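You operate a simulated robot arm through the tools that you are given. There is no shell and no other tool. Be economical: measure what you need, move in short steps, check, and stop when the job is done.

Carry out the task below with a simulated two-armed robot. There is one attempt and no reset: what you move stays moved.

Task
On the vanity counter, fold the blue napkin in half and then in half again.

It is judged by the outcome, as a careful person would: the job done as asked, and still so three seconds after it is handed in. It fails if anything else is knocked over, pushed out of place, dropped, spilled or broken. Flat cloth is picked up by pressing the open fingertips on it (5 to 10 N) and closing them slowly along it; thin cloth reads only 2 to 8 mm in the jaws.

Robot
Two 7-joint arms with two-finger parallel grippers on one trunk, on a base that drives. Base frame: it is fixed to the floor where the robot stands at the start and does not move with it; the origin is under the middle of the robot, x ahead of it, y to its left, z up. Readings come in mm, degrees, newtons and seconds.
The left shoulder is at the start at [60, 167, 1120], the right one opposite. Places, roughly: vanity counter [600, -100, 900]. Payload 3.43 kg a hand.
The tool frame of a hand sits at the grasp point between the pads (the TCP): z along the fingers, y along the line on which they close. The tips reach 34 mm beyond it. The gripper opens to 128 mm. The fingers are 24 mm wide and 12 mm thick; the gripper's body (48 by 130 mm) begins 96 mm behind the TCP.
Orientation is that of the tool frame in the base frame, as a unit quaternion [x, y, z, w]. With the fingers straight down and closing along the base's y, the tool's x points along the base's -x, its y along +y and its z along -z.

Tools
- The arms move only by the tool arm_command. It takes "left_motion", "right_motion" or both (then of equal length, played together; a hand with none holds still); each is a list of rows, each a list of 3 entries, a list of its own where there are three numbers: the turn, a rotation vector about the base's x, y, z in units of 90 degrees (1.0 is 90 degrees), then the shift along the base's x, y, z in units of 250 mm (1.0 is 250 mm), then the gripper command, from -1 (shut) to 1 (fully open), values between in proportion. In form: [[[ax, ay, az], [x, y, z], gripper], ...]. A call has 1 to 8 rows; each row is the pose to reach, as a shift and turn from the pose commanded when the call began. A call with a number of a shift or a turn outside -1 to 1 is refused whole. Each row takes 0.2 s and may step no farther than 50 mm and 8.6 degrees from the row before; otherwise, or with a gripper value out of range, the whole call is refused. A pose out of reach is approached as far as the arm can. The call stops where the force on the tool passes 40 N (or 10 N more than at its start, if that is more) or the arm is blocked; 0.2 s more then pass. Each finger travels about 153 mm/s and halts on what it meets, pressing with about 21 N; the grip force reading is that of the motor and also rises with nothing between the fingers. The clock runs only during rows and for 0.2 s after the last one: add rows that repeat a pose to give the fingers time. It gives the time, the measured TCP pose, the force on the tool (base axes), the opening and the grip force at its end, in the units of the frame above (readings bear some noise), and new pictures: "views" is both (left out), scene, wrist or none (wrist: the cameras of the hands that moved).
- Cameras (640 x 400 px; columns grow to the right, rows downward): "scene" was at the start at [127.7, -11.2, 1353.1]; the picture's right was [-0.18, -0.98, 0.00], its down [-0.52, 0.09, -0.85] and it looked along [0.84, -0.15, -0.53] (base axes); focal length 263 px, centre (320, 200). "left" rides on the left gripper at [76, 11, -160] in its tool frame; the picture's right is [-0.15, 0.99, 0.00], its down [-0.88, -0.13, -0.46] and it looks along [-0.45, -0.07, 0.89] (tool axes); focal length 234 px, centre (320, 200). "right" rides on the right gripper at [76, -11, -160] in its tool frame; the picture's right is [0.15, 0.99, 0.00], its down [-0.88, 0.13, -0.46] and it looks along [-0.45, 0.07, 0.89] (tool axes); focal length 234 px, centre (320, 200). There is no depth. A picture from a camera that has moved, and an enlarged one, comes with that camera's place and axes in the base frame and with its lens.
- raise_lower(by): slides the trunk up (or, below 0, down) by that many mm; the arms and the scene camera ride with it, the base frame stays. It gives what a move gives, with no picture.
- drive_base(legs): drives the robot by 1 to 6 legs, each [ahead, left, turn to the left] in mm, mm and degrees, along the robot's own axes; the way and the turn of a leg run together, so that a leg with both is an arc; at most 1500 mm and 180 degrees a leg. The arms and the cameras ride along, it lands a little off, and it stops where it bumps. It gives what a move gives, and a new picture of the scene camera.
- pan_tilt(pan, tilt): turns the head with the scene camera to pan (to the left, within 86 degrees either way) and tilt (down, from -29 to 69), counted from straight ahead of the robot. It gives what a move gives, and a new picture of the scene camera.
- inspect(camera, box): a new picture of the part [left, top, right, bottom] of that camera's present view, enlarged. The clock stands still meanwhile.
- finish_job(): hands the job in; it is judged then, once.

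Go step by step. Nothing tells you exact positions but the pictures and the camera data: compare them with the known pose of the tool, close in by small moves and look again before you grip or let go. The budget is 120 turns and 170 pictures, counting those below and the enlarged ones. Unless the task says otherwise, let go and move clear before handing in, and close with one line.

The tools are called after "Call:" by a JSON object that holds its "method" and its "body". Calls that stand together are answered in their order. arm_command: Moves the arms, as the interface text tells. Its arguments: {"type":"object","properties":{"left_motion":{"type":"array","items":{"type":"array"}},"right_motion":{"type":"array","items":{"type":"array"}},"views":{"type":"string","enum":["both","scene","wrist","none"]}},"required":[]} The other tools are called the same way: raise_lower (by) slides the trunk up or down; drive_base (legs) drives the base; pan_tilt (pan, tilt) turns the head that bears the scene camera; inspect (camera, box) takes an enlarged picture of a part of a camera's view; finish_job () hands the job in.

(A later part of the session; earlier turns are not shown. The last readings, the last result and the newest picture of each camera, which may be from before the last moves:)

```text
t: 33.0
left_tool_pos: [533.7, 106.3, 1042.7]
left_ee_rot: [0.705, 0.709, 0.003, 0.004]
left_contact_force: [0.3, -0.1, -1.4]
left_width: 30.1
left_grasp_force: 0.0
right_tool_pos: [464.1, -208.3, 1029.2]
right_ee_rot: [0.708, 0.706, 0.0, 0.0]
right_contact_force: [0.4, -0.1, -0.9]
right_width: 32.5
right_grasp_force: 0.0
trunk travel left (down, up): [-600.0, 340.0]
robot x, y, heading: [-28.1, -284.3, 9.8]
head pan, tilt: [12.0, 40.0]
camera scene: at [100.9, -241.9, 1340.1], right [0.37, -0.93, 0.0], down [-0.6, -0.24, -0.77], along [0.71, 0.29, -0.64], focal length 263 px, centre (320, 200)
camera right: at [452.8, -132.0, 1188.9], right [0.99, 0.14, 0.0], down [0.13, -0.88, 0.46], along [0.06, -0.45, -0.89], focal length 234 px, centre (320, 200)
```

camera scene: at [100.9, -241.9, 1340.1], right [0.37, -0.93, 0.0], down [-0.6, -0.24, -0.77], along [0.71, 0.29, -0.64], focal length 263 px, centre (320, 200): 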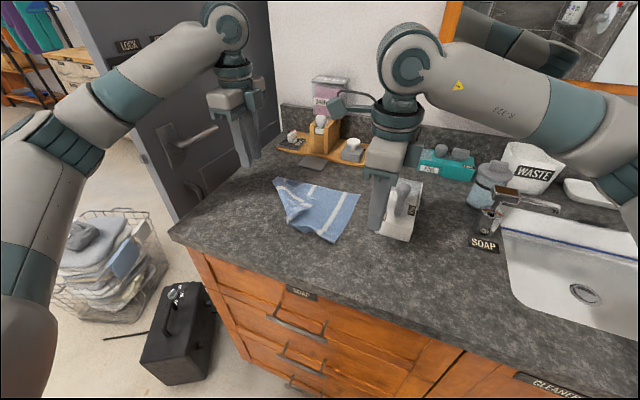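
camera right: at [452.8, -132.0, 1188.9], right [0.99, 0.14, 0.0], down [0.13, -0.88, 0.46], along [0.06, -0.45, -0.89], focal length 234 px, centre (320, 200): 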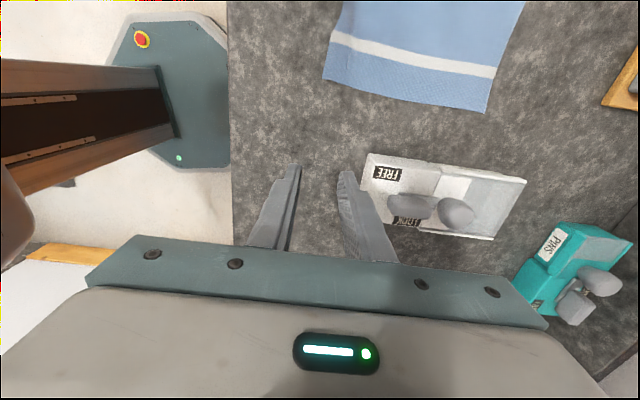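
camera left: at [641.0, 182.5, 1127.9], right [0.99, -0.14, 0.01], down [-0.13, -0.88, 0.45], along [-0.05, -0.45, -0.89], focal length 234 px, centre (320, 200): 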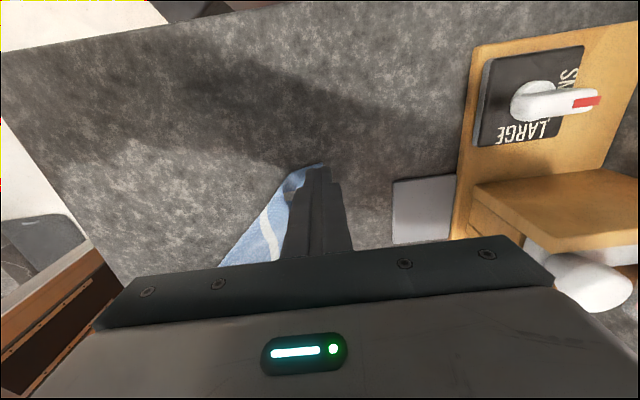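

The right hand is now turned the other way. I'll test that it can reach above the back edge, and inspect the napkin.

Call:
{"method": "arm_command", "body": {"right_motion": [[[0, 0, 0], [0.15, 0.1, 0.05], -0.5], [[0, 0, 0], [0.3, 0.18, 0.05], -0.5], [[0, 0, 0], [0.45, 0.26, 0.05], -0.5], [[0, 0, 0], [0.6, 0.34, 0.05], -0.5], [[0, 0, 0], [0.75, 0.4, 0.02], -0.5], [[0, 0, 0], [0.75, 0.4, 0.0], -0.5]], "views": "none"}}

Call:
{"method": "inspect", "body": {"camera": "scene", "box": [240, 140, 400, 250]}}

Call:
{"method": "inspect", "body": {"camera": "left", "box": [0, 0, 640, 400]}}

```text
t: 34.4
left_tool_pos: [532.7, 104.5, 1043.2]
left_ee_rot: [0.705, 0.709, 0.004, 0.005]
left_contact_force: [-1.2, -0.3, -0.7]
left_width: 30.0
left_grasp_force: 0.0
right_tool_pos: [651.7, -109.2, 1029.2]
right_ee_rot: [0.707, 0.707, 0.0, 0.0]
right_contact_force: [0.7, 0.2, -0.4]
right_width: 31.9
right_grasp_force: 0.2
trunk travel left (down, up): [-600.0, 340.0]
robot x, y, heading: [-30.9, -280.9, 10.2]
head pan, tilt: [12.0, 40.0]
```

```text
3.64 times, centred on (320, 195) of scene
camera zoom: at [100.7, -242.6, 1340.2], right [0.37, -0.93, 0.0], down [-0.6, -0.24, -0.77], along [0.71, 0.29, -0.64], focal length 957 px, centre (320, 218)
```

zoom: 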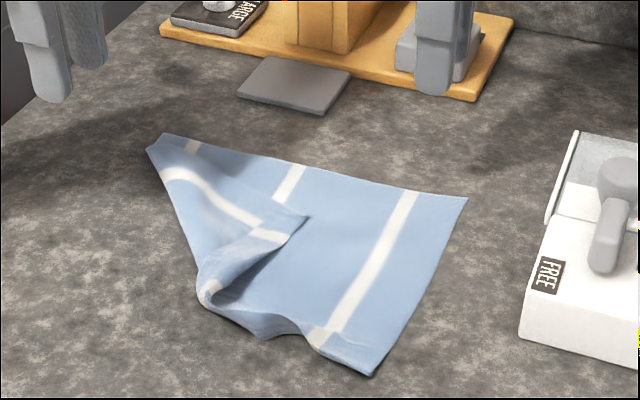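

```text
1.00 times, centred on (320, 200) of left
camera zoom: at [541.7, 181.1, 1203.2], right [0.99, -0.14, 0.01], down [-0.13, -0.88, 0.46], along [-0.05, -0.45, -0.89], focal length 234 px, centre (320, 200)
```

zoom: 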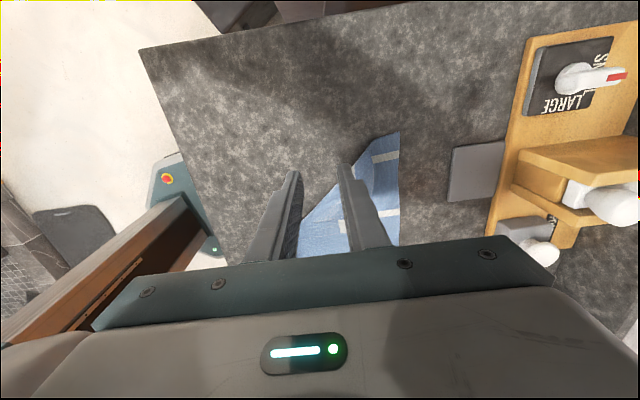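

The right hand's reach is fine this way. The flopped front-left corner lies at about (585,−45) on top of the napkin. I'll move the right hand aside and bring the left hand over that corner to unfold it.

Call:
{"method": "arm_command", "body": {"right_motion": [[[0, 0, 0], [-0.12, -0.1, 0.03], -0.5], [[0, 0, 0], [-0.26, -0.2, 0.05], -0.5], [[0, 0, 0], [-0.4, -0.3, 0.05], -0.5], [[0, 0, 0], [-0.54, -0.4, 0.05], -0.5], [[0, 0, 0], [-0.68, -0.5, 0.05], -0.5], [[0, 0, 0], [-0.75, -0.6, 0.05], -0.5]], "left_motion": [[[0, 0, 0], [0, 0, 0], -0.53], [[0, 0, 0], [0.03, -0.1, 0], -0.53], [[0, 0, 0], [0.08, -0.22, 0], -0.53], [[0, 0, 0], [0.13, -0.34, 0], -0.53], [[0, 0, 0], [0.17, -0.45, -0.1], -0.53], [[0, 0, 0], [0.2, -0.56, -0.2], -0.53]]}}

```text
t: 35.8
left_tool_pos: [585.2, -33.2, 992.2]
left_ee_rot: [0.705, 0.71, 0.005, 0.004]
left_contact_force: [-0.6, -0.8, 0.4]
left_width: 30.1
left_grasp_force: 0.1
right_tool_pos: [464.0, -260.4, 1039.7]
right_ee_rot: [0.708, 0.707, 0.0, -0.001]
right_contact_force: [0.2, -0.1, -0.5]
right_width: 31.9
right_grasp_force: 0.1
trunk travel left (down, up): [-600.0, 340.0]
robot x, y, heading: [-24.9, -280.5, 9.9]
head pan, tilt: [12.0, 40.0]
camera scene: at [101.4, -243.8, 1340.2], right [0.37, -0.93, 0.0], down [-0.6, -0.24, -0.77], along [0.71, 0.29, -0.64], focal length 263 px, centre (320, 200)
camera right: at [452.4, -184.5, 1199.1], right [0.99, 0.14, 0.0], down [0.13, -0.88, 0.45], along [0.06, -0.45, -0.89], focal length 234 px, centre (320, 200)
camera left: at [592.6, 43.0, 1152.7], right [0.99, -0.14, 0.01], down [-0.13, -0.88, 0.45], along [-0.05, -0.45, -0.89], focal length 234 px, centre (320, 200)
```

scene: 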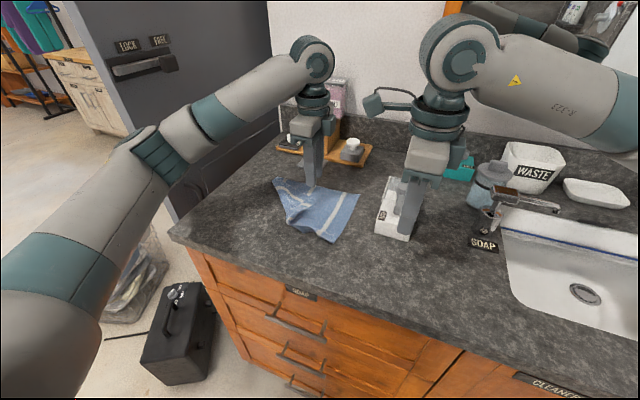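
right: 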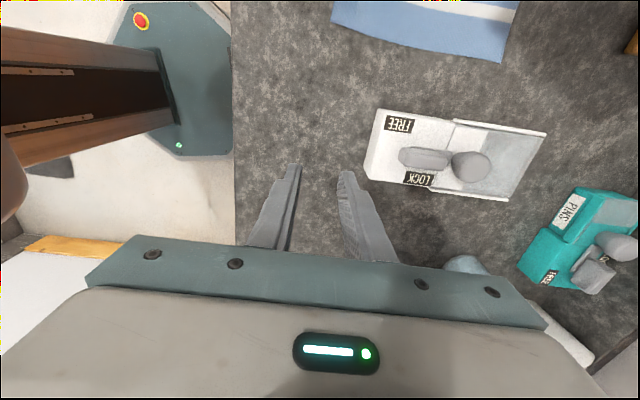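
left: 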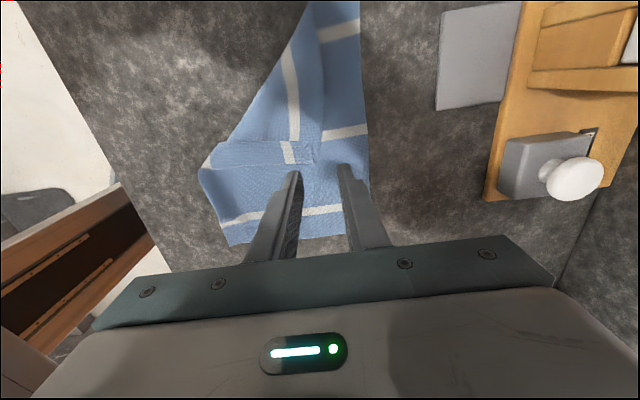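

Call:
{"method": "inspect", "body": {"camera": "left", "box": [180, 60, 400, 200]}}

```text
2.86 times, centred on (290, 130) of left
camera zoom: at [592.6, 43.0, 1152.7], right [0.99, -0.14, 0.01], down [-0.13, -0.88, 0.45], along [-0.05, -0.45, -0.89], focal length 669 px, centre (406, 400)
```

zoom: 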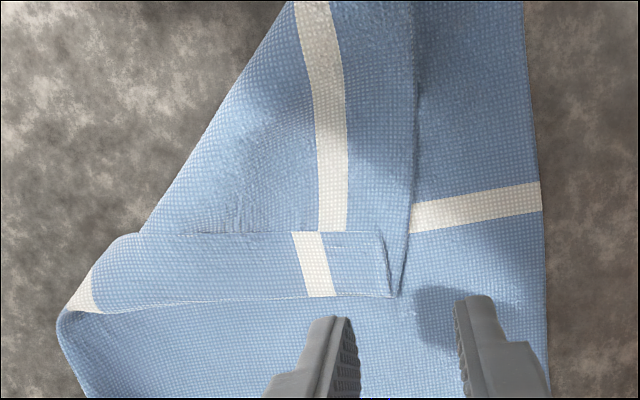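

The flap's end, with its hem doubled back, is near (580,−25). I'll pinch it there, lightly, to lift mainly the flap.

Call:
{"method": "arm_command", "body": {"left_motion": [[[0, 0, 0], [-0.05, 0.02, -0.1], -0.53], [[0, 0, 0], [-0.09, 0.03, -0.18], -0.53], [[0, 0, 0], [-0.09, 0.03, -0.2], -0.53], [[0, 0, 0], [-0.09, 0.03, -0.21], -0.53]], "views": "wrist"}}

```text
t: 36.8
left_tool_pos: [562.6, -25.6, 940.1]
left_ee_rot: [0.706, 0.709, 0.004, 0.005]
left_contact_force: [-0.5, 0.7, 0.0]
left_width: 30.1
left_grasp_force: 0.0
right_tool_pos: [463.4, -257.8, 1039.3]
right_ee_rot: [0.708, 0.706, -0.001, 0.001]
right_contact_force: [0.4, 0.2, 0.1]
right_width: 32.0
right_grasp_force: 0.1
trunk travel left (down, up): [-600.0, 340.0]
robot x, y, heading: [-28.4, -280.7, 10.0]
head pan, tilt: [12.0, 40.0]
camera left: at [571.1, 50.7, 1100.4], right [0.99, -0.14, 0.01], down [-0.13, -0.88, 0.46], along [-0.05, -0.45, -0.89], focal length 234 px, centre (320, 200)
```

left: 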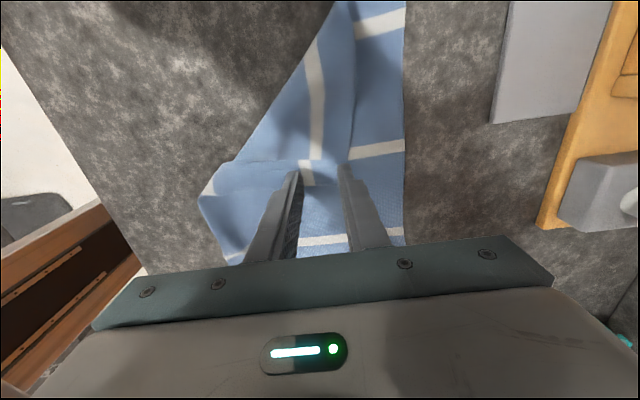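

Call:
{"method": "arm_command", "body": {"left_motion": [[[0, 0, 0], [0, 0, -0.006], -0.53], [[0, 0, 0], [0, 0, -0.012], -0.53], [[0, 0, 0], [0, 0, -0.014], -0.53]], "views": "none"}}

```text
t: 37.6
left_tool_pos: [562.1, -26.4, 936.6]
left_ee_rot: [0.705, 0.709, 0.004, 0.005]
left_contact_force: [0.6, 0.4, 1.6]
left_width: 29.7
left_grasp_force: 0.1
right_tool_pos: [464.1, -257.9, 1040.3]
right_ee_rot: [0.707, 0.707, -0.001, -0.001]
right_contact_force: [-0.7, -0.4, 0.1]
right_width: 32.1
right_grasp_force: 0.0
trunk travel left (down, up): [-600.0, 340.0]
robot x, y, heading: [-31.9, -285.7, 10.4]
head pan, tilt: [12.0, 40.0]
```

Call:
{"method": "arm_command", "body": {"left_motion": [[[0, 0, 0], [0, 0, -0.005], -0.55], [[0, 0, 0], [0, 0, -0.006], -0.61], [[0, 0, 0], [0, 0, -0.006], -0.67], [[0, 0, 0], [0, 0, -0.006], -0.73], [[0, 0, 0], [0, 0, -0.006], -0.8], [[0, 0, 0], [0, 0, -0.005], -0.87], [[0, 0, 0], [0, 0, -0.004], -1], [[0, 0, 0], [0, 0, -0.004], -1]], "views": "wrist"}}

```text
t: 39.4
left_tool_pos: [563.4, -27.0, 935.6]
left_ee_rot: [0.706, 0.708, 0.004, 0.006]
left_contact_force: [0.2, 1.0, 15.7]
left_width: 2.2
left_grasp_force: 21.2
right_tool_pos: [462.6, -257.6, 1040.0]
right_ee_rot: [0.707, 0.708, 0.0, 0.0]
right_contact_force: [0.4, 0.7, 0.3]
right_width: 32.3
right_grasp_force: 0.0
trunk travel left (down, up): [-600.0, 340.0]
robot x, y, heading: [-25.9, -282.1, 9.9]
head pan, tilt: [12.0, 40.0]
camera left: at [569.9, 50.4, 1096.3], right [0.99, -0.14, 0.01], down [-0.13, -0.88, 0.46], along [-0.05, -0.45, -0.89], focal length 234 px, centre (320, 200)
```

left: 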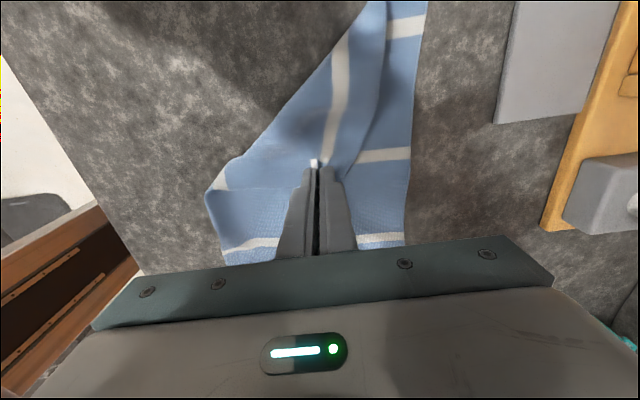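

It's holding 2.2 mm. I'll lift a little and look.

Call:
{"method": "arm_command", "body": {"left_motion": [[[0, 0, 0], [0, 0, 0.06], -1], [[0, 0, 0], [-0.05, 0.05, 0.15], -1], [[0, 0, 0], [-0.1, 0.1, 0.22], -1], [[0, 0, 0], [-0.1, 0.1, 0.22], -1]], "views": "both"}}

Call:
{"method": "inspect", "body": {"camera": "scene", "box": [240, 130, 400, 250]}}

```text
t: 40.4
left_tool_pos: [538.4, -2.6, 987.4]
left_ee_rot: [0.705, 0.709, 0.003, 0.005]
left_contact_force: [0.5, -0.5, 0.6]
left_width: 1.7
left_grasp_force: 20.8
right_tool_pos: [462.9, -259.0, 1039.3]
right_ee_rot: [0.708, 0.706, -0.001, 0.0]
right_contact_force: [0.0, 0.5, -0.3]
right_width: 32.0
right_grasp_force: 0.0
trunk travel left (down, up): [-600.0, 340.0]
robot x, y, heading: [-29.8, -281.6, 10.0]
head pan, tilt: [12.0, 40.0]
camera scene: at [101.1, -242.3, 1340.1], right [0.37, -0.93, 0.0], down [-0.6, -0.24, -0.77], along [0.71, 0.29, -0.64], focal length 263 px, centre (320, 200)
camera left: at [546.3, 74.2, 1147.9], right [0.99, -0.14, 0.01], down [-0.13, -0.88, 0.46], along [-0.05, -0.45, -0.89], focal length 234 px, centre (320, 200)
```

scene: 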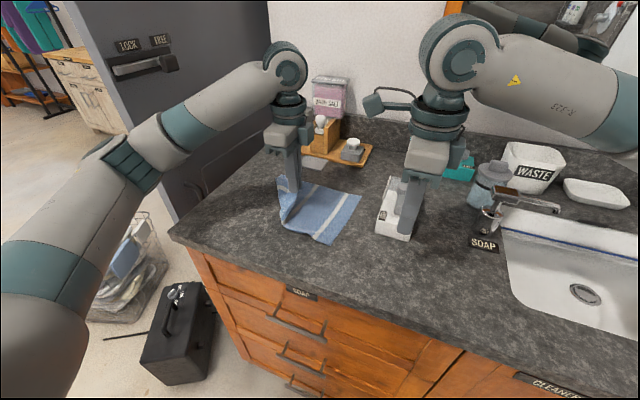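
left: 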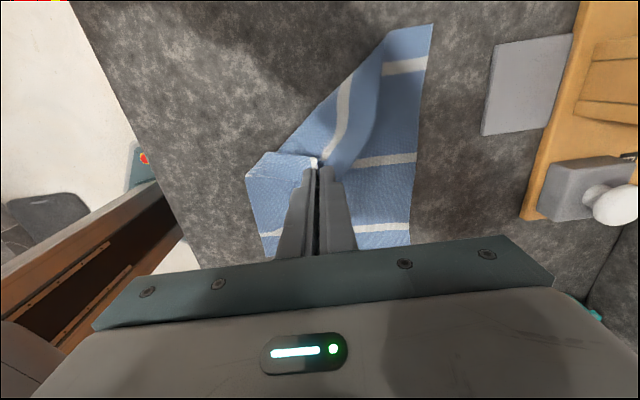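

```text
3.33 times, centred on (320, 190) of scene
camera zoom: at [101.1, -242.3, 1340.1], right [0.37, -0.93, 0.0], down [-0.6, -0.24, -0.77], along [0.71, 0.29, -0.64], focal length 878 px, centre (320, 233)
```

zoom: 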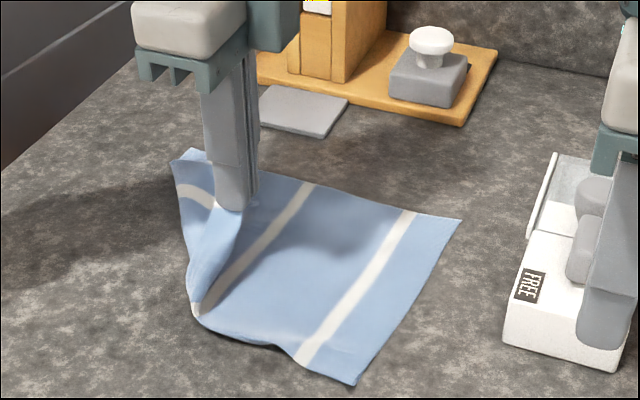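

Only the flap came up. I'll carry it back to its front-left place.

Call:
{"method": "arm_command", "body": {"left_motion": [[[0, 0, 0], [-0.06, 0.08, 0.06], -1], [[0, 0, 0], [-0.14, 0.18, 0.08], -1], [[0, 0, 0], [-0.22, 0.28, 0.06], -1], [[0, 0, 0], [-0.3, 0.36, 0.0], -1], [[0, 0, 0], [-0.36, 0.42, -0.08], -1], [[0, 0, 0], [-0.38, 0.45, -0.16], -1], [[0, 0, 0], [-0.38, 0.45, -0.18], -1]]}}

Call:
{"method": "inspect", "body": {"camera": "scene", "box": [220, 130, 380, 250]}}

```text
t: 42.0
left_tool_pos: [442.8, 110.4, 945.8]
left_ee_rot: [0.705, 0.709, 0.004, 0.005]
left_contact_force: [0.6, -0.2, -0.6]
left_width: 1.8
left_grasp_force: 20.8
right_tool_pos: [462.5, -257.8, 1040.0]
right_ee_rot: [0.707, 0.707, -0.002, -0.001]
right_contact_force: [-0.7, -0.5, -0.5]
right_width: 32.0
right_grasp_force: 0.2
trunk travel left (down, up): [-600.0, 340.0]
robot x, y, heading: [-28.7, -283.2, 10.1]
head pan, tilt: [12.0, 40.0]
camera scene: at [100.9, -242.0, 1340.1], right [0.37, -0.93, 0.0], down [-0.6, -0.24, -0.77], along [0.71, 0.29, -0.64], focal length 263 px, centre (320, 200)
camera left: at [450.6, 186.8, 1106.2], right [0.99, -0.14, 0.01], down [-0.13, -0.88, 0.46], along [-0.05, -0.45, -0.89], focal length 234 px, centre (320, 200)
```

scene: 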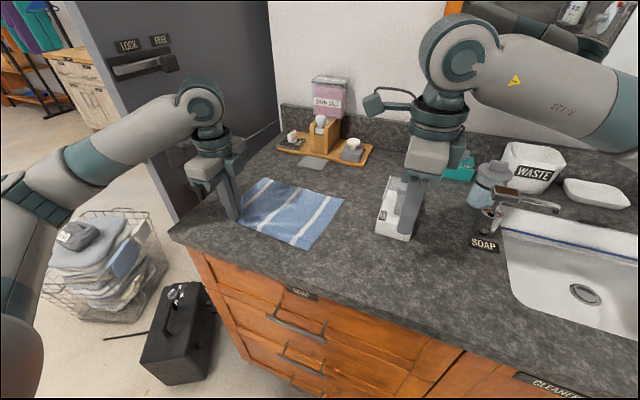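
left: 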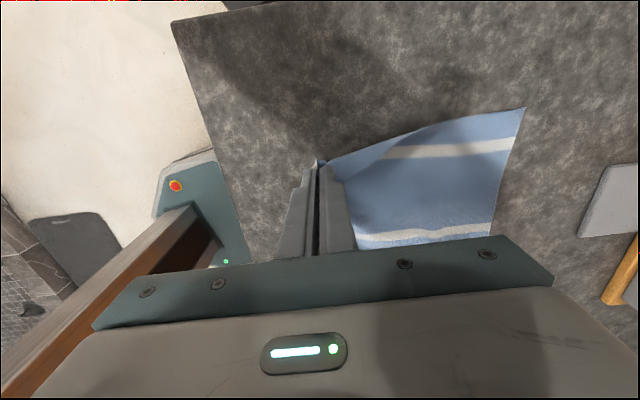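

```text
3.33 times, centred on (300, 190) of scene
camera zoom: at [100.9, -242.0, 1340.1], right [0.37, -0.93, 0.0], down [-0.6, -0.24, -0.77], along [0.71, 0.29, -0.64], focal length 878 px, centre (387, 233)
```

zoom: 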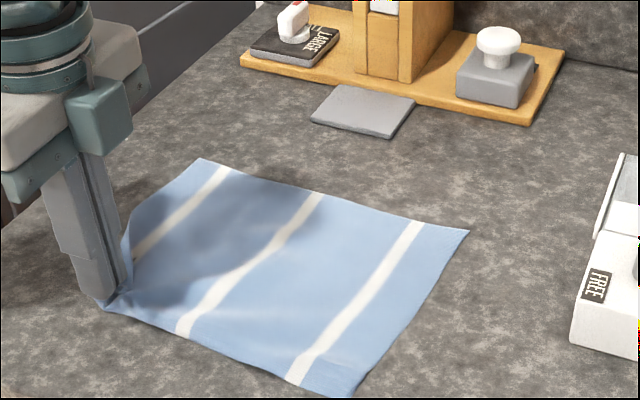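

The napkin is flat again with its front-left corner still held. Now I bring the right hand over the front-right corner.

Call:
{"method": "arm_command", "body": {"right_motion": [[[0, 0, 0], [-0.02, 0.12, 0], -0.53], [[0, 0, 0], [-0.04, 0.24, 0], -0.53], [[0, 0, 0], [-0.06, 0.36, 0], -0.53], [[0, 0, 0], [-0.08, 0.48, -0.04], -0.53], [[0, 0, 0], [-0.08, 0.58, -0.08], -0.53], [[0, 0, 0], [-0.08, 0.66, -0.12], -0.53]]}}

Call:
{"method": "inspect", "body": {"camera": "scene", "box": [220, 150, 380, 270]}}

```text
t: 43.4
left_tool_pos: [443.2, 111.0, 945.1]
left_ee_rot: [0.705, 0.709, 0.003, 0.004]
left_contact_force: [0.0, -0.2, 0.0]
left_width: 1.9
left_grasp_force: 20.9
right_tool_pos: [444.9, -90.9, 1012.0]
right_ee_rot: [0.708, 0.707, 0.0, 0.0]
right_contact_force: [0.6, -0.1, -0.8]
right_width: 30.2
right_grasp_force: 0.0
trunk travel left (down, up): [-600.0, 340.0]
robot x, y, heading: [-27.9, -284.0, 9.9]
head pan, tilt: [12.0, 40.0]
camera scene: at [101.0, -240.8, 1340.1], right [0.37, -0.93, 0.0], down [-0.6, -0.24, -0.77], along [0.71, 0.29, -0.64], focal length 263 px, centre (320, 200)
camera right: at [433.3, -14.9, 1171.3], right [0.99, 0.14, 0.0], down [0.13, -0.88, 0.46], along [0.07, -0.45, -0.89], focal length 234 px, centre (320, 200)
```

scene: 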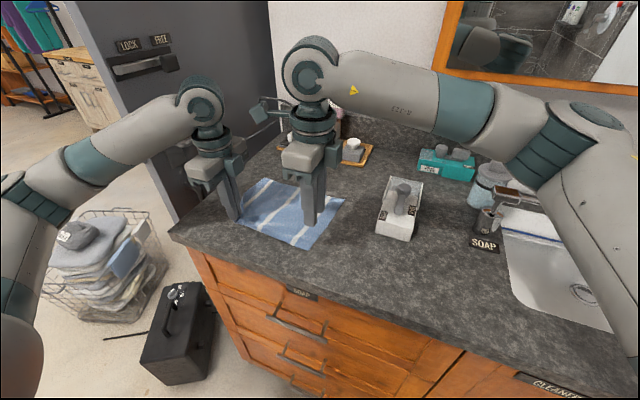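
right: 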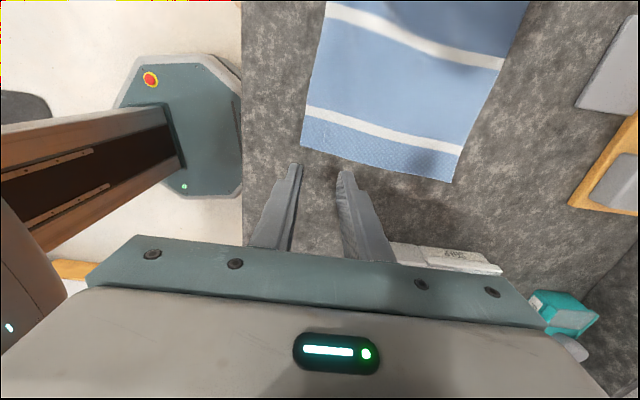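

```text
3.33 times, centred on (300, 210) of scene
camera zoom: at [101.0, -240.8, 1340.1], right [0.37, -0.93, 0.0], down [-0.6, -0.24, -0.77], along [0.71, 0.29, -0.64], focal length 878 px, centre (387, 167)
```

zoom: 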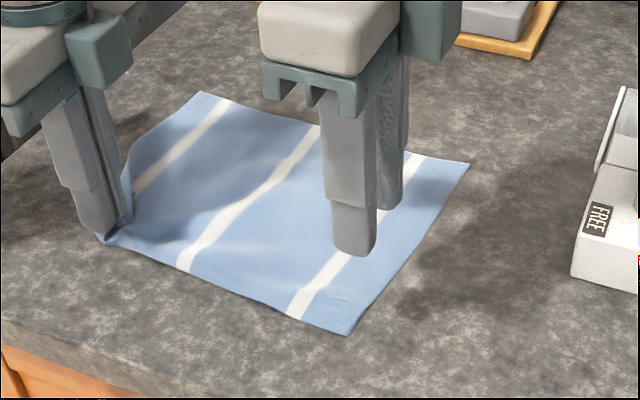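

Call:
{"method": "inspect", "body": {"camera": "right", "box": [270, 0, 550, 190]}}

Call:
{"method": "inspect", "body": {"camera": "left", "box": [280, 90, 560, 270]}}

```text
2.11 times, centred on (410, 95) of right
camera zoom: at [433.3, -14.9, 1171.3], right [0.99, 0.14, 0.0], down [0.13, -0.88, 0.46], along [0.07, -0.45, -0.89], focal length 493 px, centre (130, 421)
```

zoom: 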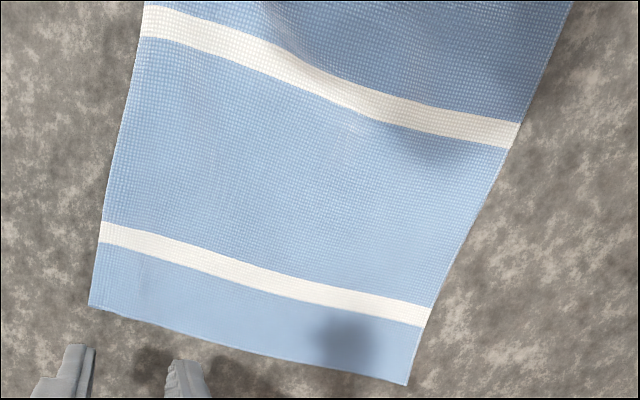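

```text
2.22 times, centred on (420, 180) of left
camera zoom: at [450.8, 187.6, 1105.7], right [0.99, -0.14, 0.01], down [-0.13, -0.88, 0.46], along [-0.05, -0.45, -0.89], focal length 520 px, centre (98, 244)
```

zoom: 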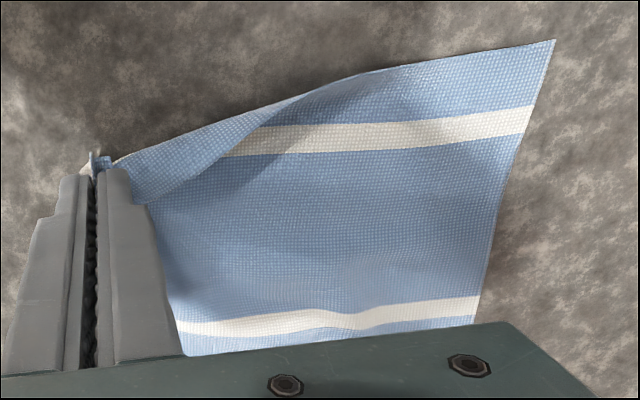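

Both sides look good; there's a little slack along the front edge. I'll pull the left corner outward slightly to straighten it, and lower the right hand onto its corner.

Call:
{"method": "arm_command", "body": {"left_motion": [[[0, 0, 0], [0, 0.03, 0], -1], [[0, 0, 0], [-0.01, 0.06, 0], -1], [[0, 0, 0], [-0.016, 0.088, 0], -1], [[0, 0, 0], [-0.016, 0.088, -0.01], -1]], "right_motion": [[[0, 0, 0], [0.0, 0.05, -0.1], -0.53], [[0, 0, 0], [0.01, 0.09, -0.2], -0.53], [[0, 0, 0], [0.01, 0.092, -0.26], -0.53], [[0, 0, 0], [0.01, 0.092, -0.27], -0.53]]}}

```text
t: 44.4
left_tool_pos: [438.1, 133.2, 943.8]
left_ee_rot: [0.705, 0.709, 0.004, 0.005]
left_contact_force: [0.0, -0.2, 1.1]
left_width: 1.9
left_grasp_force: 20.8
right_tool_pos: [446.0, -69.8, 943.2]
right_ee_rot: [0.707, 0.707, 0.0, -0.001]
right_contact_force: [-0.8, -0.3, -0.4]
right_width: 30.2
right_grasp_force: 0.0
trunk travel left (down, up): [-600.0, 340.0]
robot x, y, heading: [-29.5, -280.4, 9.9]
head pan, tilt: [12.0, 40.0]
camera scene: at [100.9, -241.8, 1340.1], right [0.37, -0.93, 0.0], down [-0.6, -0.24, -0.77], along [0.71, 0.29, -0.64], focal length 263 px, centre (320, 200)
camera right: at [434.8, 5.5, 1103.0], right [0.99, 0.15, 0.0], down [0.13, -0.88, 0.46], along [0.07, -0.45, -0.89], focal length 234 px, centre (320, 200)
camera left: at [447.1, 209.4, 1103.0], right [0.99, -0.14, 0.01], down [-0.13, -0.88, 0.46], along [-0.05, -0.45, -0.89], focal length 234 px, centre (320, 200)
```

scene: 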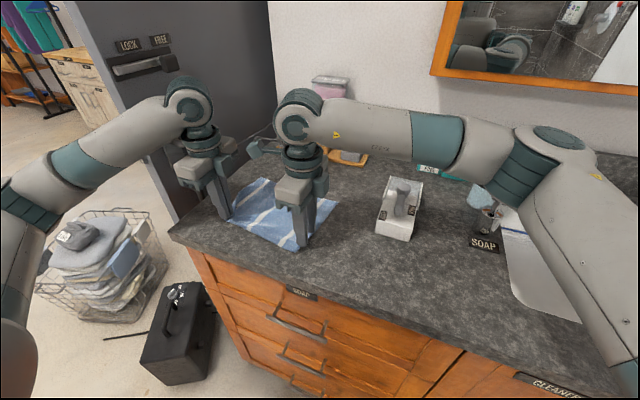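
right: 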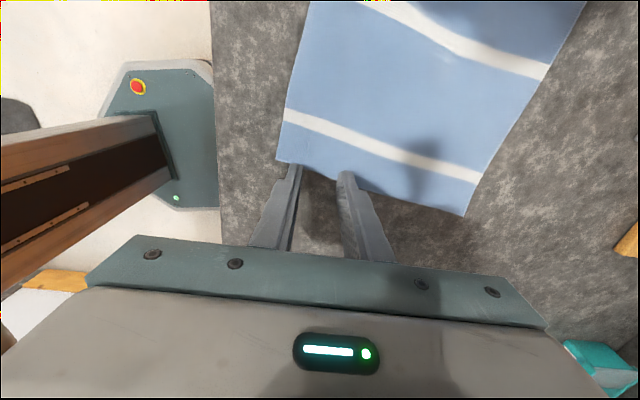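
left: 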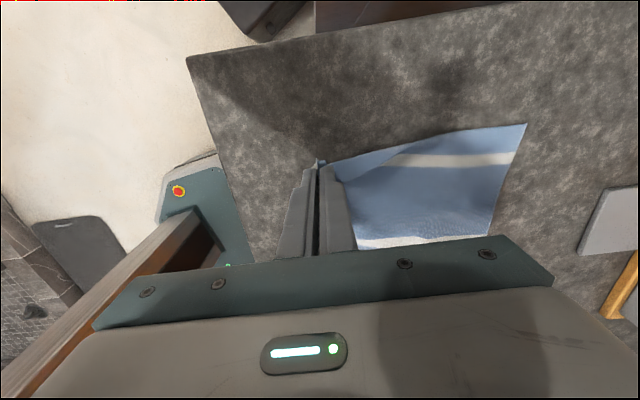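

The whole napkin shifted with that pull; the front-right corner is now near (405,−62). I'll re-aim the right hand.

Call:
{"method": "arm_command", "body": {"right_motion": [[[0, 0, 0], [-0.03, 0.06, 0.01], -0.53], [[0, 0, 0], [-0.05, 0.095, 0.0], -0.53], [[0, 0, 0], [-0.05, 0.095, -0.015], -0.53], [[0, 0, 0], [-0.05, 0.095, -0.03], -0.53]], "views": "wrist"}}

```text
t: 45.4
left_tool_pos: [438.5, 133.1, 942.5]
left_ee_rot: [0.705, 0.709, 0.004, 0.005]
left_contact_force: [0.2, 0.7, 0.4]
left_width: 1.9
left_grasp_force: 20.7
right_tool_pos: [434.2, -47.5, 938.3]
right_ee_rot: [0.707, 0.707, 0.0, 0.001]
right_contact_force: [-0.5, -0.1, -0.2]
right_width: 30.3
right_grasp_force: 0.0
trunk travel left (down, up): [-600.0, 340.0]
robot x, y, heading: [-27.9, -278.2, 10.1]
head pan, tilt: [12.0, 40.0]
camera right: at [423.5, 28.9, 1097.0], right [0.99, 0.15, 0.0], down [0.13, -0.88, 0.46], along [0.07, -0.45, -0.89], focal length 234 px, centre (320, 200)
```

right: 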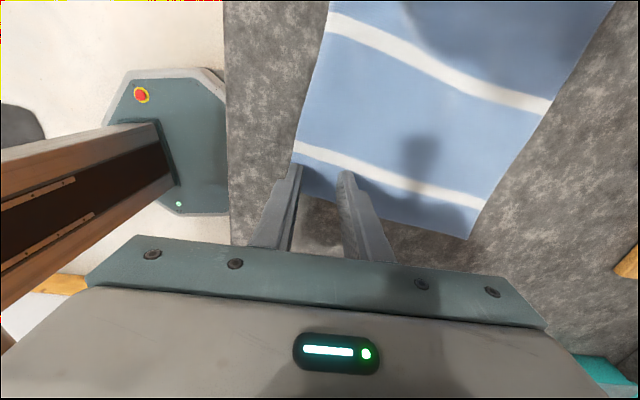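

Call:
{"method": "arm_command", "body": {"right_motion": [[[0, 0, 0], [0, 0, -0.008], -0.53], [[0, 0, 0], [0, 0, -0.015], -0.53], [[0, 0, 0], [0, 0, -0.018], -0.53]], "views": "none"}}

```text
t: 46.2
left_tool_pos: [438.4, 131.9, 944.2]
left_ee_rot: [0.705, 0.709, 0.003, 0.004]
left_contact_force: [-0.1, 0.0, -0.8]
left_width: 1.9
left_grasp_force: 21.4
right_tool_pos: [434.0, -45.6, 936.2]
right_ee_rot: [0.707, 0.707, 0.002, -0.001]
right_contact_force: [2.9, -0.8, 24.1]
right_width: 28.3
right_grasp_force: 0.0
trunk travel left (down, up): [-600.0, 340.0]
robot x, y, heading: [-29.7, -282.0, 10.1]
head pan, tilt: [12.0, 40.0]
```

Call:
{"method": "arm_command", "body": {"right_motion": [[[0, 0, 0], [0, 0, 0.004], -0.55], [[0, 0, 0], [0, 0, 0.005], -0.61], [[0, 0, 0], [0, 0, 0.005], -0.67], [[0, 0, 0], [0, 0, 0.005], -0.73], [[0, 0, 0], [0, 0, 0.006], -0.8], [[0, 0, 0], [0, 0, 0.006], -0.87], [[0, 0, 0], [0, 0, 0.006], -1], [[0, 0, 0], [0, 0, 0.006], -1]], "views": "wrist"}}

```text
t: 48.0
left_tool_pos: [437.8, 132.6, 943.1]
left_ee_rot: [0.705, 0.709, 0.004, 0.005]
left_contact_force: [-0.4, -0.6, 0.0]
left_width: 2.0
left_grasp_force: 20.5
right_tool_pos: [432.9, -45.8, 935.1]
right_ee_rot: [0.707, 0.707, 0.002, 0.0]
right_contact_force: [-0.7, 0.0, 25.5]
right_width: 1.9
right_grasp_force: 21.2
trunk travel left (down, up): [-600.0, 340.0]
robot x, y, heading: [-22.5, -283.3, 10.1]
head pan, tilt: [12.0, 40.0]
camera right: at [421.5, 29.1, 1095.0], right [0.99, 0.15, 0.0], down [0.13, -0.88, 0.45], along [0.07, -0.45, -0.89], focal length 234 px, centre (320, 200)
```

right: 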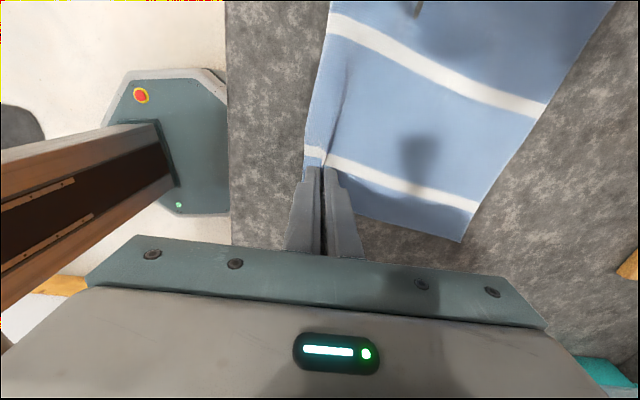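

Both corners are held. I'll lift both and spread a little.

Call:
{"method": "arm_command", "body": {"left_motion": [[[0, 0, 0], [0.0, 0, 0.05], -1], [[0, 0, 0], [0.03, 0, 0.12], -1], [[0, 0, 0], [0.06, 0, 0.18], -1], [[0, 0, 0], [0.08, 0, 0.22], -1], [[0, 0, 0], [0.08, 0, 0.22], -1]], "right_motion": [[[0, 0, 0], [0.0, 0, 0.05], -1], [[0, 0, 0], [0.03, -0.02, 0.15], -1], [[0, 0, 0], [0.06, -0.05, 0.21], -1], [[0, 0, 0], [0.08, -0.08, 0.25], -1], [[0, 0, 0], [0.08, -0.08, 0.25], -1]]}}

Call:
{"method": "inspect", "body": {"camera": "scene", "box": [200, 130, 360, 260]}}

```text
t: 49.2
left_tool_pos: [459.6, 134.6, 996.6]
left_ee_rot: [0.705, 0.71, 0.003, 0.003]
left_contact_force: [1.0, -0.3, 0.8]
left_width: 1.9
left_grasp_force: 21.2
right_tool_pos: [454.4, -62.3, 997.3]
right_ee_rot: [0.707, 0.707, 0.0, -0.001]
right_contact_force: [-0.9, 1.8, 0.7]
right_width: 1.7
right_grasp_force: 21.2
trunk travel left (down, up): [-600.0, 340.0]
robot x, y, heading: [-30.3, -284.7, 9.8]
head pan, tilt: [12.0, 40.0]
camera scene: at [101.0, -241.4, 1340.1], right [0.37, -0.93, 0.0], down [-0.6, -0.24, -0.77], along [0.71, 0.29, -0.64], focal length 263 px, centre (320, 200)
camera right: at [442.5, 13.2, 1156.4], right [0.99, 0.15, 0.0], down [0.13, -0.88, 0.46], along [0.07, -0.45, -0.89], focal length 234 px, centre (320, 200)
camera left: at [467.7, 210.9, 1157.8], right [0.99, -0.14, 0.01], down [-0.13, -0.88, 0.46], along [-0.05, -0.45, -0.89], focal length 234 px, centre (320, 200)
```

scene: 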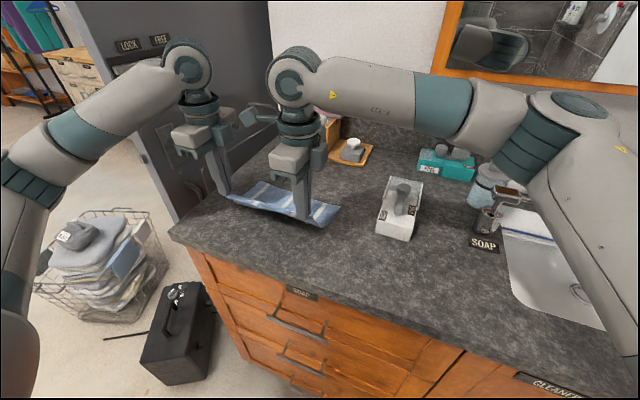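
right: 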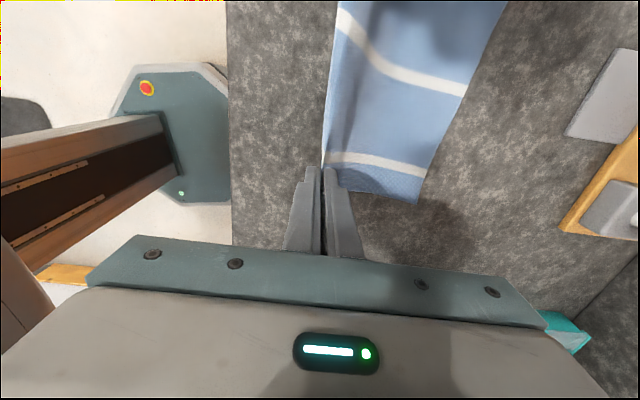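
left: 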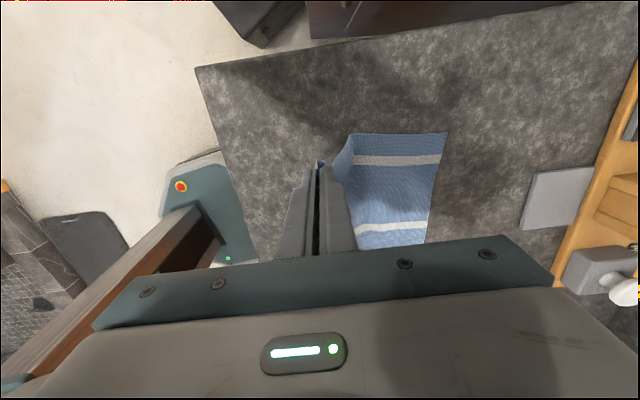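

```text
3.08 times, centred on (280, 195) of scene
camera zoom: at [101.0, -241.4, 1340.1], right [0.37, -0.93, 0.0], down [-0.6, -0.24, -0.77], along [0.71, 0.29, -0.64], focal length 810 px, centre (443, 215)
```

zoom: 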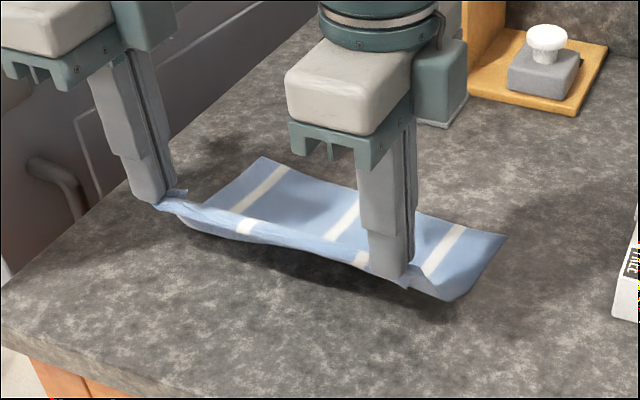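

Both corners are up and the edge hangs cleanly. Next I carry them over to the back corners, estimated at (600,143) and (582,−102).

Call:
{"method": "arm_command", "body": {"left_motion": [[[0, 0, 0], [0.13, 0, 0.11], -1], [[0, 0, 0], [0.27, -0.01, 0.1], -1], [[0, 0, 0], [0.39, -0.02, 0.0], -1], [[0, 0, 0], [0.49, -0.02, -0.1], -1], [[0, 0, 0], [0.52, -0.02, -0.16], -1], [[0, 0, 0], [0.52, -0.02, -0.16], -1]], "right_motion": [[[0, 0, 0], [0.13, -0.02, 0.11], -1], [[0, 0, 0], [0.26, -0.05, 0.1], -1], [[0, 0, 0], [0.36, -0.08, 0.0], -1], [[0, 0, 0], [0.44, -0.09, -0.1], -1], [[0, 0, 0], [0.47, -0.09, -0.16], -1], [[0, 0, 0], [0.47, -0.09, -0.16], -1]]}}

Call:
{"method": "inspect", "body": {"camera": "scene", "box": [200, 130, 360, 260]}}

```text
t: 50.6
left_tool_pos: [587.4, 129.9, 959.7]
left_ee_rot: [0.706, 0.709, 0.003, 0.004]
left_contact_force: [-1.4, -16.7, -0.4]
left_width: 1.7
left_grasp_force: 20.7
right_tool_pos: [571.8, -90.0, 956.8]
right_ee_rot: [0.707, 0.707, 0.001, -0.001]
right_contact_force: [1.7, 16.2, 0.1]
right_width: 1.9
right_grasp_force: 20.7
trunk travel left (down, up): [-600.0, 340.0]
robot x, y, heading: [-28.2, -285.6, 9.8]
head pan, tilt: [12.0, 40.0]
camera scene: at [100.6, -242.0, 1340.2], right [0.37, -0.93, 0.0], down [-0.6, -0.24, -0.77], along [0.71, 0.29, -0.64], focal length 263 px, centre (320, 200)
camera right: at [560.2, -14.4, 1116.5], right [0.99, 0.15, 0.0], down [0.13, -0.88, 0.45], along [0.07, -0.45, -0.89], focal length 234 px, centre (320, 200)
camera left: at [596.0, 206.9, 1119.2], right [0.99, -0.14, 0.01], down [-0.13, -0.88, 0.46], along [-0.05, -0.45, -0.89], focal length 234 px, centre (320, 200)
```

scene: 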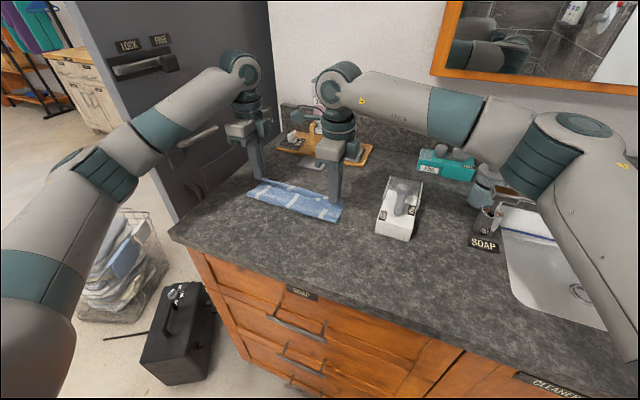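
right: 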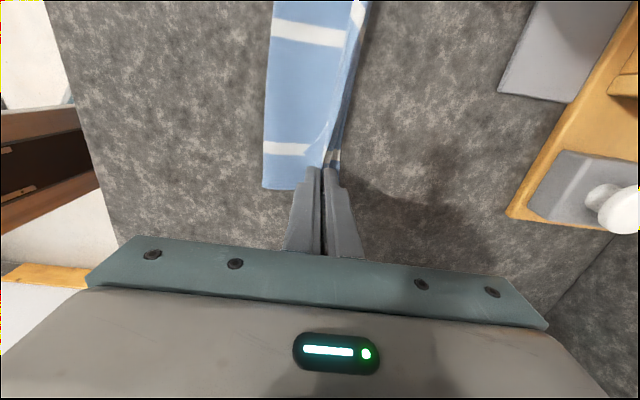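
left: 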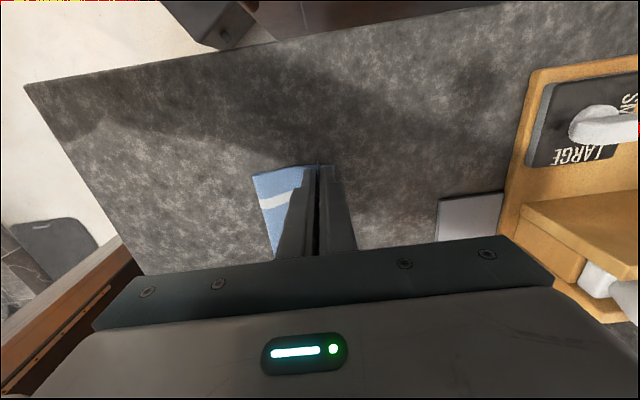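

```text
3.08 times, centred on (280, 195) of scene
camera zoom: at [100.6, -242.0, 1340.2], right [0.37, -0.93, 0.0], down [-0.6, -0.24, -0.77], along [0.71, 0.29, -0.64], focal length 810 px, centre (443, 215)
```

zoom: 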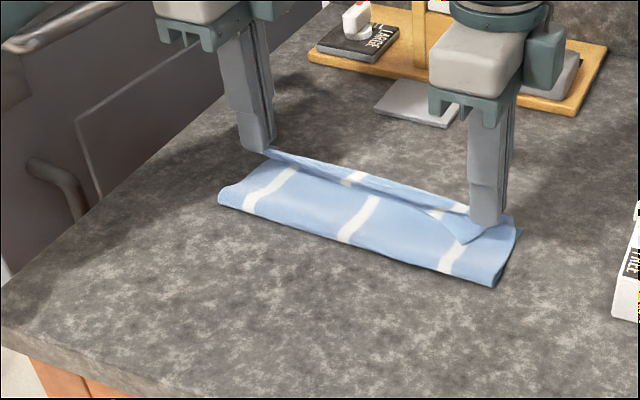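

The fold is forming well, with the edge now slightly over-taut. I'll relax the spread, lower the edge onto the back edge and look before letting go.

Call:
{"method": "arm_command", "body": {"left_motion": [[[0, 0, 0], [0.02, -0.01, -0.02], -1], [[0, 0, 0], [0.03, -0.01, -0.05], -1], [[0, 0, 0], [0.03, -0.01, -0.07], -1]], "right_motion": [[[0, 0, 0], [0.02, 0.015, -0.02], -1], [[0, 0, 0], [0.03, 0.02, -0.05], -1], [[0, 0, 0], [0.03, 0.02, -0.065], -1]]}}

Call:
{"method": "inspect", "body": {"camera": "scene", "box": [220, 140, 360, 240]}}

```text
t: 51.4
left_tool_pos: [597.5, 127.0, 941.5]
left_ee_rot: [0.706, 0.709, 0.004, 0.005]
left_contact_force: [0.1, -3.7, 3.3]
left_width: 1.9
left_grasp_force: 21.1
right_tool_pos: [579.6, -84.3, 940.1]
right_ee_rot: [0.707, 0.707, 0.0, -0.001]
right_contact_force: [0.6, 4.3, 0.2]
right_width: 2.0
right_grasp_force: 20.6
trunk travel left (down, up): [-600.0, 340.0]
robot x, y, heading: [-24.3, -284.4, 9.9]
head pan, tilt: [12.0, 40.0]
camera scene: at [100.3, -242.2, 1340.3], right [0.37, -0.93, 0.0], down [-0.6, -0.24, -0.77], along [0.71, 0.29, -0.64], focal length 263 px, centre (320, 200)
camera right: at [567.7, -8.6, 1099.5], right [0.99, 0.15, 0.0], down [0.13, -0.88, 0.46], along [0.07, -0.45, -0.89], focal length 234 px, centre (320, 200)
camera left: at [604.7, 204.6, 1102.0], right [0.99, -0.14, 0.01], down [-0.13, -0.88, 0.46], along [-0.05, -0.45, -0.89], focal length 234 px, centre (320, 200)
```

scene: 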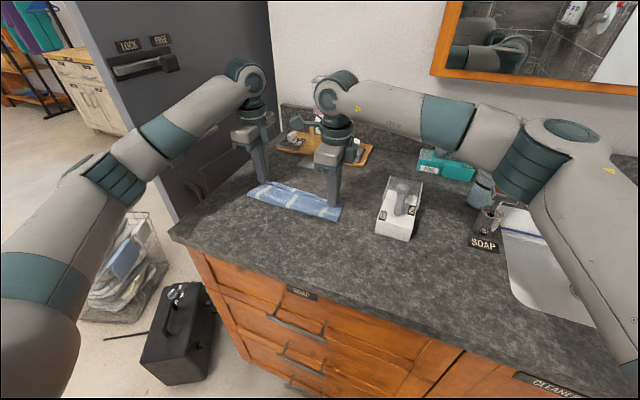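
right: 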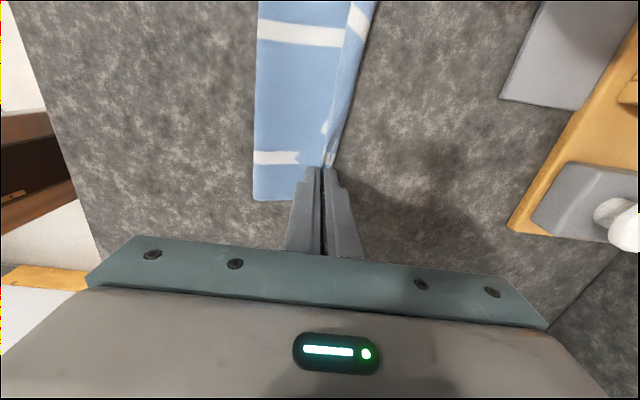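
left: 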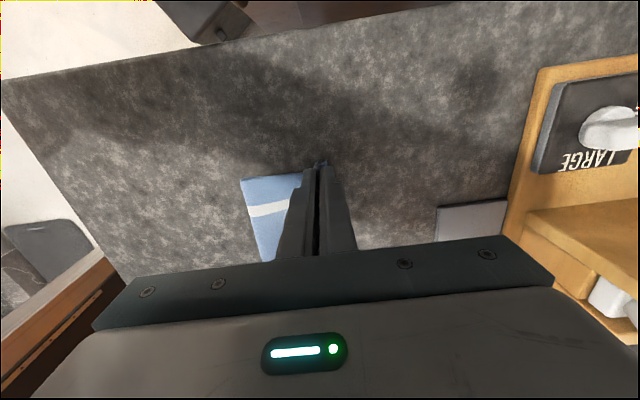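

```text
4.00 times, centred on (290, 190) of scene
camera zoom: at [100.3, -242.2, 1340.3], right [0.37, -0.93, 0.0], down [-0.6, -0.24, -0.77], along [0.71, 0.29, -0.64], focal length 1053 px, centre (440, 240)
```

zoom: 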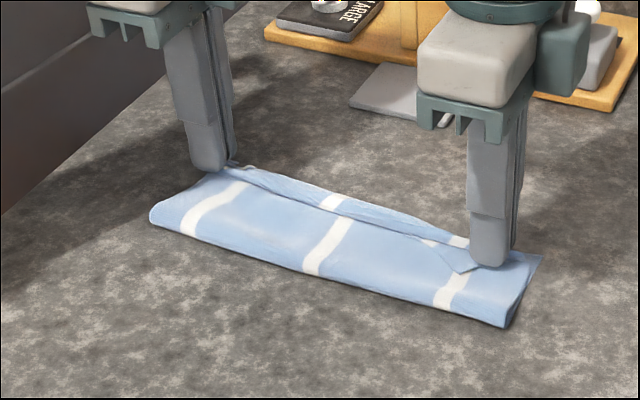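

The held edge is over the back edge. I'll open both hands gently and rise straight up, then inspect.

Call:
{"method": "arm_command", "body": {"left_motion": [[[0, 0, 0], [0, 0, -0.005], -0.95], [[0, 0, 0], [0, 0, -0.005], -0.88], [[0, 0, 0], [0, 0, 0.0], -0.8], [[0, 0, 0], [0, 0, 0.02], -0.75], [[0, 0, 0], [0, 0, 0.1], -0.75], [[0, 0, 0], [0, 0, 0.25], -0.75], [[0, 0, 0], [0, 0, 0.4], -0.75]], "right_motion": [[[0, 0, 0], [0, 0, 0], -0.95], [[0, 0, 0], [0, 0, 0], -0.88], [[0, 0, 0], [0, 0, 0.0], -0.8], [[0, 0, 0], [0, 0, 0.02], -0.75], [[0, 0, 0], [0, 0, 0.1], -0.75], [[0, 0, 0], [0, 0, 0.25], -0.75], [[0, 0, 0], [0, 0, 0.4], -0.75]]}}

Call:
{"method": "inspect", "body": {"camera": "scene", "box": [220, 140, 360, 240]}}

```text
t: 53.0
left_tool_pos: [597.2, 124.4, 1042.4]
left_ee_rot: [0.706, 0.708, 0.003, 0.005]
left_contact_force: [-1.2, -0.1, 0.8]
left_width: 16.1
left_grasp_force: 0.1
right_tool_pos: [578.5, -84.1, 1038.3]
right_ee_rot: [0.708, 0.706, 0.001, -0.001]
right_contact_force: [-0.4, 0.3, 0.2]
right_width: 15.8
right_grasp_force: 0.0
trunk travel left (down, up): [-600.0, 340.0]
robot x, y, heading: [-28.5, -281.4, 10.0]
head pan, tilt: [12.0, 40.0]
camera scene: at [99.6, -242.7, 1340.2], right [0.37, -0.93, 0.0], down [-0.6, -0.24, -0.77], along [0.71, 0.29, -0.64], focal length 263 px, centre (320, 200)
camera right: at [567.0, -8.8, 1198.0], right [0.99, 0.15, 0.0], down [0.13, -0.88, 0.45], along [0.07, -0.45, -0.89], focal length 234 px, centre (320, 200)
camera left: at [604.5, 200.9, 1201.8], right [0.99, -0.14, 0.01], down [-0.13, -0.88, 0.46], along [-0.05, -0.45, -0.89], focal length 234 px, centre (320, 200)
```

scene: 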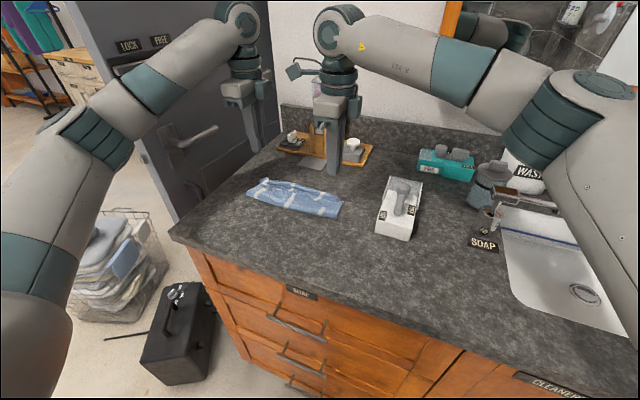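
right: 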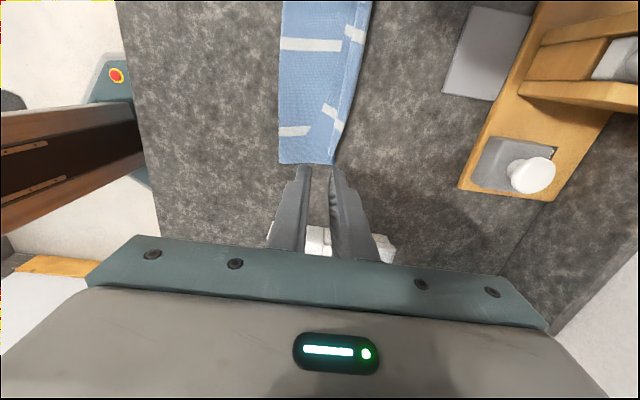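
left: 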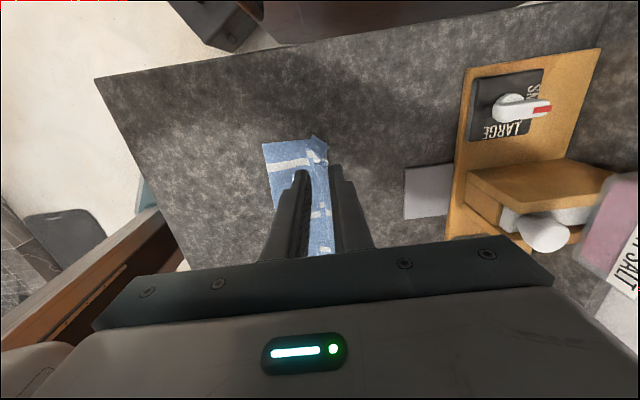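

```text
4.00 times, centred on (290, 190) of scene
camera zoom: at [99.6, -242.7, 1340.2], right [0.37, -0.93, 0.0], down [-0.6, -0.24, -0.77], along [0.71, 0.29, -0.64], focal length 1053 px, centre (440, 240)
```

zoom: 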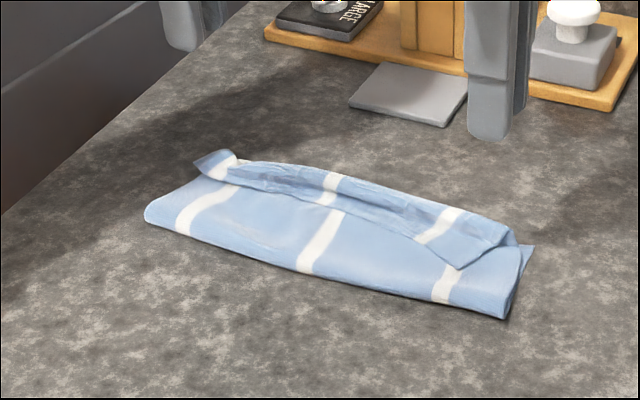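

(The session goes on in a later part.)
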